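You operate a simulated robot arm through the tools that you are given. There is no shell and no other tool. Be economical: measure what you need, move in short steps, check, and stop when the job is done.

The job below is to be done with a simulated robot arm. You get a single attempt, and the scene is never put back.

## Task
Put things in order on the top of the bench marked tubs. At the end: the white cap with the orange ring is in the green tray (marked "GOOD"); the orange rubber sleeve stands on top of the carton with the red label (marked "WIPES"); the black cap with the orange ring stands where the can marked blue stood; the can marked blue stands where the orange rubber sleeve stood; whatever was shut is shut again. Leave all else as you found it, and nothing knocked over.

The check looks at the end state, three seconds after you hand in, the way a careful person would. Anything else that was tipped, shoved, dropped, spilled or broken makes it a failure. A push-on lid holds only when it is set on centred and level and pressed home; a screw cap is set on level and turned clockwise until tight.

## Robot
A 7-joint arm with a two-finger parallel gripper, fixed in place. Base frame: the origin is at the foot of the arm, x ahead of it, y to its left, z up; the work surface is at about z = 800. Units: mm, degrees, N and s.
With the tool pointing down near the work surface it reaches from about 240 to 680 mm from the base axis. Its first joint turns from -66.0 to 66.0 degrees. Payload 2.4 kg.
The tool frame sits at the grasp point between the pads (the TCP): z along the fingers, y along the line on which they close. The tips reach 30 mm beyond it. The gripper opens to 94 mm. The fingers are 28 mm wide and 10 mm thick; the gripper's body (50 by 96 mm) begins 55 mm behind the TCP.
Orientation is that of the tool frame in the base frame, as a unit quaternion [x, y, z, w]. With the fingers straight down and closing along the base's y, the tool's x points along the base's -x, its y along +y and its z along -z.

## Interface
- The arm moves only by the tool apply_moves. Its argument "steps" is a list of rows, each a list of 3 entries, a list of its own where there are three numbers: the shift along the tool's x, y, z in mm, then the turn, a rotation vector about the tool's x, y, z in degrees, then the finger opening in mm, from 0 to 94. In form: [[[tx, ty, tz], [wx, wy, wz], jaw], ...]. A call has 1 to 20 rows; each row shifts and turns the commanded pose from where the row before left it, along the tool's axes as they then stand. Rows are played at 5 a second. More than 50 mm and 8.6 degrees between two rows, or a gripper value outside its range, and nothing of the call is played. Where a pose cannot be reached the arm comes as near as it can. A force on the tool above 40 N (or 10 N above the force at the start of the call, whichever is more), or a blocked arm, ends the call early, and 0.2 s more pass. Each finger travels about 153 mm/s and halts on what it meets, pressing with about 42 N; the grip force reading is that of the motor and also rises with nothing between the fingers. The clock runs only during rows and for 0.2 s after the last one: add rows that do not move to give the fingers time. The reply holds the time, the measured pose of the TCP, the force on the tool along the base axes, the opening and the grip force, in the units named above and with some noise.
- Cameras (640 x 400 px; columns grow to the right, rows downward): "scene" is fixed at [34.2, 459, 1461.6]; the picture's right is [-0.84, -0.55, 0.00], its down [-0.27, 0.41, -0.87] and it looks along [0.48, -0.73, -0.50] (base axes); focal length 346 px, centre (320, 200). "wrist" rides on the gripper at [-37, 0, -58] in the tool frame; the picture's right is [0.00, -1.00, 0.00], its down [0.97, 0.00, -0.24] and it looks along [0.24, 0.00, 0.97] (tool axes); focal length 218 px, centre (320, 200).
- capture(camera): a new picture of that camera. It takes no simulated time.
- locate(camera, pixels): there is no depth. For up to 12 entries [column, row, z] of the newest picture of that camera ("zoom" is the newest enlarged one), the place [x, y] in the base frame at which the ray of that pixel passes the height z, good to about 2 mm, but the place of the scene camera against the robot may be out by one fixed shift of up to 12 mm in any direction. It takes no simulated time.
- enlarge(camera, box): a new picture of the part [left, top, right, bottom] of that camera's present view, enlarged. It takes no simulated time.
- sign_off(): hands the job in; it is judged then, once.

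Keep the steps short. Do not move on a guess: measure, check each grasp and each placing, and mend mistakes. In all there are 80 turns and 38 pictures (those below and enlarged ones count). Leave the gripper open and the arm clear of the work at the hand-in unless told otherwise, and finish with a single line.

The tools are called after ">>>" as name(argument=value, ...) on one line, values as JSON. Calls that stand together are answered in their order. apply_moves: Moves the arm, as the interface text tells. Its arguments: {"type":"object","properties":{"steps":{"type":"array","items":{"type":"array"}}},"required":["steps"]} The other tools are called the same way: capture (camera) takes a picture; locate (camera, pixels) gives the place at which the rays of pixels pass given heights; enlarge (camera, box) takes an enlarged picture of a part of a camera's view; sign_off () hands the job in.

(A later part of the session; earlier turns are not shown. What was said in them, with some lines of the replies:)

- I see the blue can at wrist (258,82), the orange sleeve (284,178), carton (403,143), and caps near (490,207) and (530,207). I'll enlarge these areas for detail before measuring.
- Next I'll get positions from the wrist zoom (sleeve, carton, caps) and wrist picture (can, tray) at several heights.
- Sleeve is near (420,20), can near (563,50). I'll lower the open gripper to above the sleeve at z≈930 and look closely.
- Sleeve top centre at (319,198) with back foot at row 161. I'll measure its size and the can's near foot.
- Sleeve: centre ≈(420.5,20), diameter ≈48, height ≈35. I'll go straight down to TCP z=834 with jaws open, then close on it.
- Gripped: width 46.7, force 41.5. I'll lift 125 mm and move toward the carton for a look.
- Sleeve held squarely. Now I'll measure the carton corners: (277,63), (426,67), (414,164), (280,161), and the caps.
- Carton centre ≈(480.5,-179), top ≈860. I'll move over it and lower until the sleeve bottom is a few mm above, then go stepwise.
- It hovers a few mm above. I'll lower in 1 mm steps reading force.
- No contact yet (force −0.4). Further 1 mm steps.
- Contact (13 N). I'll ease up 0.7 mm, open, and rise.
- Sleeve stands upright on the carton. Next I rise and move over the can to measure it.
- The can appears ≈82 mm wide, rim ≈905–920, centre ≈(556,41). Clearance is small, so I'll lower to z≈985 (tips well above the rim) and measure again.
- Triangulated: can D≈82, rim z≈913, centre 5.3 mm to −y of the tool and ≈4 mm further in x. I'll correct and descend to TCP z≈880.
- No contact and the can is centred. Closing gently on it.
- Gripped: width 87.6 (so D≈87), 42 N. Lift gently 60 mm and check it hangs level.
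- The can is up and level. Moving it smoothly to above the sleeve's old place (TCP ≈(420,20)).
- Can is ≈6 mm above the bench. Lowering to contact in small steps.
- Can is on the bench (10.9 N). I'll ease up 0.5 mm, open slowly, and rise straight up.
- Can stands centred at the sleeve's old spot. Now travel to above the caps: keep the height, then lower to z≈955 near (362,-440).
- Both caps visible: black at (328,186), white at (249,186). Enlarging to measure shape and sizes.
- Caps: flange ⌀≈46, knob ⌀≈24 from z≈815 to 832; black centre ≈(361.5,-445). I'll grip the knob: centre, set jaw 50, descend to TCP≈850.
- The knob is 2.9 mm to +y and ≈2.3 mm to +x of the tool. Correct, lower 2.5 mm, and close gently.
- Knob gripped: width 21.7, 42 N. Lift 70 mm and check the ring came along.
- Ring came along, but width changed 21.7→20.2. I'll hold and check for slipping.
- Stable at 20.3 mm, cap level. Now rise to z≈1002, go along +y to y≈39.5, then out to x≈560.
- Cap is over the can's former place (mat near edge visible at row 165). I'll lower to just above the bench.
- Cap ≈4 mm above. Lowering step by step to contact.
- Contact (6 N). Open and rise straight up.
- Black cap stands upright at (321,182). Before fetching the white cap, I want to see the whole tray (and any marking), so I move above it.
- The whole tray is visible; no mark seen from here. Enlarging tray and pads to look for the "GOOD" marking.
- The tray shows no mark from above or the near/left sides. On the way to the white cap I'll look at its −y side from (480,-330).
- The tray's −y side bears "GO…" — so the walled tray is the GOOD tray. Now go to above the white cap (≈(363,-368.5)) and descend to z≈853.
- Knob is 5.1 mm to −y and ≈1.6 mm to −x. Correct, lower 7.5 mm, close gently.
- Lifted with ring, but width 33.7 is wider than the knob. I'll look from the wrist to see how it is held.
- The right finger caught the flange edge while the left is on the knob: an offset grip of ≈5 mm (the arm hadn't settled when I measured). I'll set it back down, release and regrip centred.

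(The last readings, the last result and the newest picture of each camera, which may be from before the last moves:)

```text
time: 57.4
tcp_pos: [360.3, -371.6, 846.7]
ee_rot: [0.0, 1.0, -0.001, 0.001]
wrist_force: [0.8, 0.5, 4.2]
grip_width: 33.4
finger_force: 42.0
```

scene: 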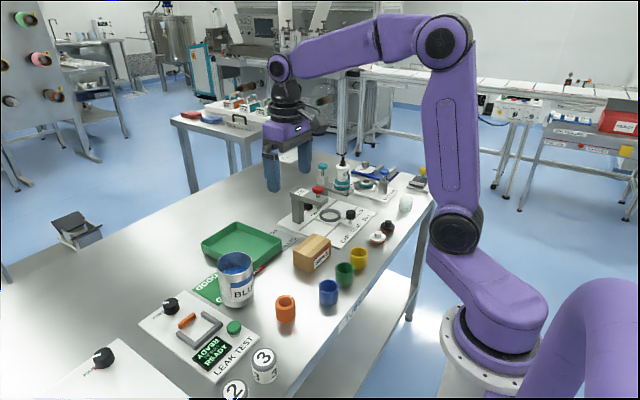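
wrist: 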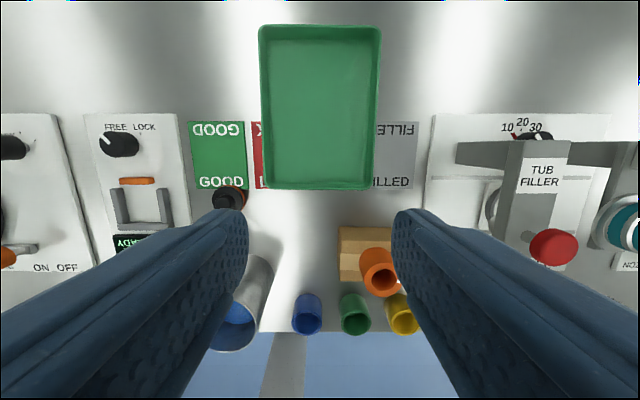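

Down with 4 N contact. Open, rise 8 mm, wait to settle, and look.

>>> apply_moves(steps=[[[0, 0, 0], [0, 0, 0], 36], [[0, 0, 0], [0, 0, 0], 44], [[0, 0, 0], [0, 0, 0], 56], [[0, 0, 0], [0, 0, 0], 56], [[0, 0, -8], [0, 0, 0], 56], [[0, 0, 0], [0, 0, 0], 56], [[0, 0, 0], [0, 0, 0], 56], [[0, 0, 0], [0, 0, 0], 56], [[0, 0, 0], [0, 0, 0], 56]])

>>> enlarge(camera="wrist", box=[160, 100, 480, 300])

```text
time: 59.4
tcp_pos: [361.4, -370.7, 855.4]
ee_rot: [0.0, 1.0, 0.0, -0.001]
wrist_force: [0.1, 0.7, -0.1]
grip_width: 55.8
finger_force: 0.0
```

```text
2.00 times, centred on (320, 200) of wrist
```

zoom: 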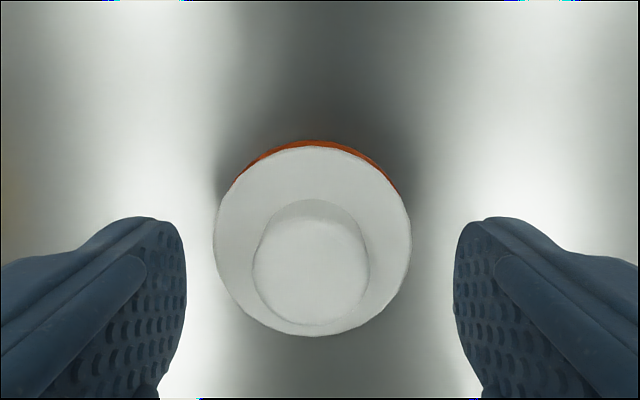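

Cap sits level; knob centre ≈1.8 mm to +y, 2 mm to +x. Correct, settle, descend 5.5 mm and close.

>>> apply_moves(steps=[[[-2, 1.8, 0], [0, 0, 0], 56], [[0, 0, 0], [0, 0, 0], 56], [[0, 0, 5.5], [0, 0, 0], 56], [[0, 0, 0], [0, 0, 0], 50], [[0, 0, 0], [0, 0, 0], 42], [[0, 0, 0], [0, 0, 0], 35], [[0, 0, 0], [0, 0, 0], 28], [[0, 0, 0], [0, 0, 0], 22], [[0, 0, 0], [0, 0, 0], 15], [[0, 0, 0], [0, 0, 0], 15]])

```text
time: 61.6
tcp_pos: [362.0, -369.5, 849.7]
ee_rot: [0.0, 1.0, 0.0, -0.001]
wrist_force: [-0.6, -0.2, 0.9]
grip_width: 20.2
finger_force: 41.6
```

Centred grip, 20.2 mm. Lift to ≈1000, go +y to −100, then out over the tray to x≈645.

>>> apply_moves(steps=[[[0, 0, -10], [0, 0, 0], 15], [[0, 0, -45], [0, 0, 0], 15], [[0, 0, -48], [0, 0, 0], 15], [[0, 0, -48], [0, 0, 0], 15], [[0, 45, 0], [0, 0, 0], 15], [[0, 45, 0], [0, 0, 0], 15], [[0, 45, 0], [0, 0, 0], 15], [[0, 45, 0], [0, 0, 0], 15], [[0, 45, 0], [0, 0, 0], 15], [[0, 44, 0], [0, 0, 0], 15], [[-47, 0, 0], [0, 0, 0], 15], [[-47, 0, 0], [0, 0, 0], 15], [[-47, 0, 0], [0, 0, 0], 15], [[-47, 0, 0], [0, 0, 0], 15], [[-47, 0, 0], [0, 0, 0], 15], [[-47, 0, 0], [0, 0, 0], 15], [[0, 0, 0], [0, 0, 0], 15], [[0, 0, 0], [0, 0, 0], 15], [[0, 0, 0], [0, 0, 0], 15]])

>>> enlarge(camera="scene", box=[160, 130, 416, 290])

```text
time: 65.6
tcp_pos: [644.5, -100.6, 998.3]
ee_rot: [-0.001, 1.0, -0.001, 0.0]
wrist_force: [0.6, 0.1, -0.1]
grip_width: 20.1
finger_force: 42.0
```

```text
2.50 times, centred on (288, 210) of scene
```

zoom: 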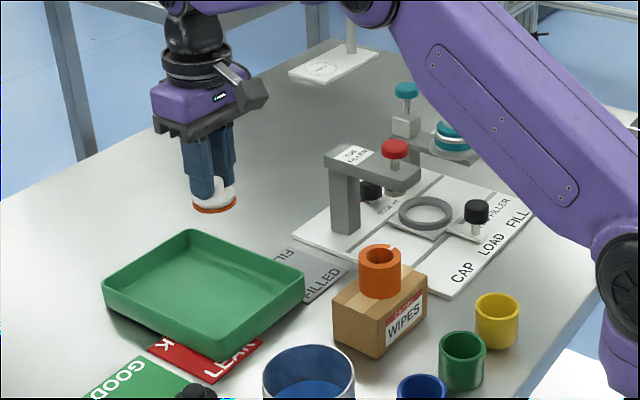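

All well. Lower into the tray to bottom ≈ 810, then step to contact.

>>> apply_moves(steps=[[[0, 0, 45], [0, 0, 0], 15], [[0, 0, 45], [0, 0, 0], 15], [[0, 0, 35], [0, 0, 0], 15], [[0, 0, 12], [0, 0, 0], 15], [[0, 0, 0], [0, 0, 0], 15], [[0, 0, 0], [0, 0, 0], 15]])

>>> apply_moves(steps=[[[0, 0, 1.2], [0, 0, 0], 15], [[0, 0, 1.2], [0, 0, 0], 15], [[0, 0, 0], [0, 0, 0], 15]])

>>> apply_moves(steps=[[[0, 0, 1], [0, 0, 0], 15], [[0, 0, 0], [0, 0, 0], 15]])

>>> apply_moves(steps=[[[0, 0, 1], [0, 0, 0], 15], [[0, 0, 0], [0, 0, 0], 15]])

```text
time: 67.0
tcp_pos: [643.8, -98.6, 864.6]
ee_rot: [0.0, 1.0, 0.0, 0.0]
wrist_force: [-0.7, 0.0, 0.3]
grip_width: 20.3
finger_force: 42.0
```

```text
time: 67.8
tcp_pos: [644.6, -99.2, 861.2]
ee_rot: [0.0, 1.0, 0.0, 0.001]
wrist_force: [-0.7, -0.2, 0.0]
grip_width: 20.1
finger_force: 42.6
```

```text
time: 68.4
tcp_pos: [644.6, -100.8, 860.6]
ee_rot: [0.0, 1.0, 0.0, 0.0]
wrist_force: [0.3, 0.5, 0.7]
grip_width: 20.2
finger_force: 42.2
```

```text
time: 69.0
tcp_pos: [644.2, -100.7, 860.5]
ee_rot: [-0.001, 1.0, 0.001, 0.0]
wrist_force: [0.3, 0.5, -0.7]
grip_width: 20.3
finger_force: 42.2
```

No contact yet at ≈859; continue down in 1 mm steps.

>>> apply_moves(steps=[[[0, 0, 1], [0, 0, 0], 15], [[0, 0, 1], [0, 0, 0], 15], [[0, 0, 0], [0, 0, 0], 15]])

>>> apply_moves(steps=[[[0, 0, 1], [0, 0, 0], 15], [[0, 0, 0], [0, 0, 0], 15]])

>>> apply_moves(steps=[[[0, 0, 1], [0, 0, 0], 15], [[0, 0, 0], [0, 0, 0], 15]])

```text
time: 69.8
tcp_pos: [644.2, -99.9, 857.4]
ee_rot: [0.0, 1.0, -0.001, 0.0]
wrist_force: [-0.2, -1.7, -0.1]
grip_width: 20.3
finger_force: 42.2
```

```text
time: 70.4
tcp_pos: [644.6, -100.0, 857.4]
ee_rot: [-0.001, 1.0, 0.0, 0.001]
wrist_force: [0.3, 0.9, 6.2]
grip_width: 20.4
finger_force: 42.4
```

```text
time: 71.0
tcp_pos: [645.1, -98.9, 856.4]
ee_rot: [0.0, 1.0, 0.0, 0.001]
wrist_force: [1.6, -0.3, 9.2]
grip_width: 20.2
finger_force: 42.0
```

Contact with the tray floor (6→9 N). Ease up 1 mm, open, and rise well clear.

>>> apply_moves(steps=[[[0, 0, -1], [0, 0, 0], 15], [[0, 0, 0], [0, 0, 0], 24], [[0, 0, 0], [0, 0, 0], 34], [[0, 0, 0], [0, 0, 0], 50], [[0, 0, 0], [0, 0, 0], 50], [[0, 0, -15], [0, 0, 0], 50], [[0, 0, -45], [0, 0, 0], 50], [[0, 0, -45], [0, 0, 0], 50], [[20, 0, -40], [0, 0, 0], 94], [[30, 0, -40], [0, 0, 0], 94], [[30, 0, -40], [0, 0, 0], 94], [[30, 0, -20], [0, 0, 0], 94], [[0, 0, 0], [0, 0, 0], 94], [[0, 0, 0], [0, 0, 0], 94]])

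>>> capture(camera="wrist")

```text
time: 74.0
tcp_pos: [534.1, -98.7, 1099.9]
ee_rot: [0.0, 1.0, 0.001, 0.001]
wrist_force: [0.6, -0.2, -1.2]
grip_width: 93.8
finger_force: 0.1
```

```text
1 pictures are left
```

wrist: 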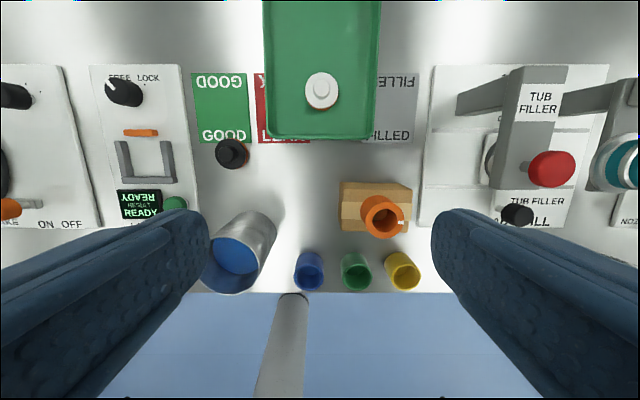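

White cap stands in the tray, black cap, can and sleeve all in place. One last overall look.

>>> enlarge(camera="scene", box=[160, 150, 448, 330])

```text
2.22 times, centred on (304, 240) of scene
```

zoom: 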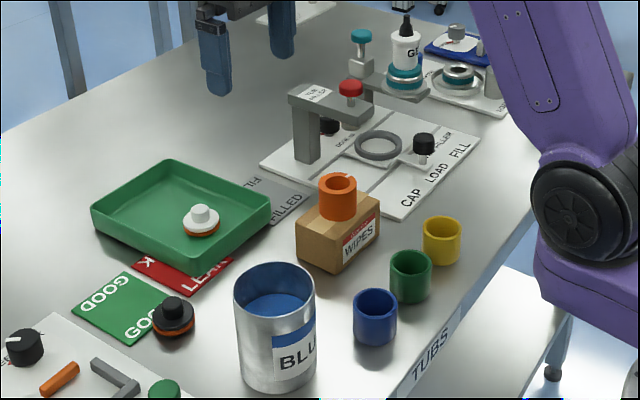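

Everything is upright and in its place, the gripper is open and clear; handing in.

>>> sign_off()

```text
The job is handed in.
```

The job is handed in: the white cap is in the GOOD tray, the orange sleeve is on the WIPES carton, the black cap is where the blue can stood, and the blue can is where the sleeve stood; nothing was tipped, and nothing I moved had been shut.
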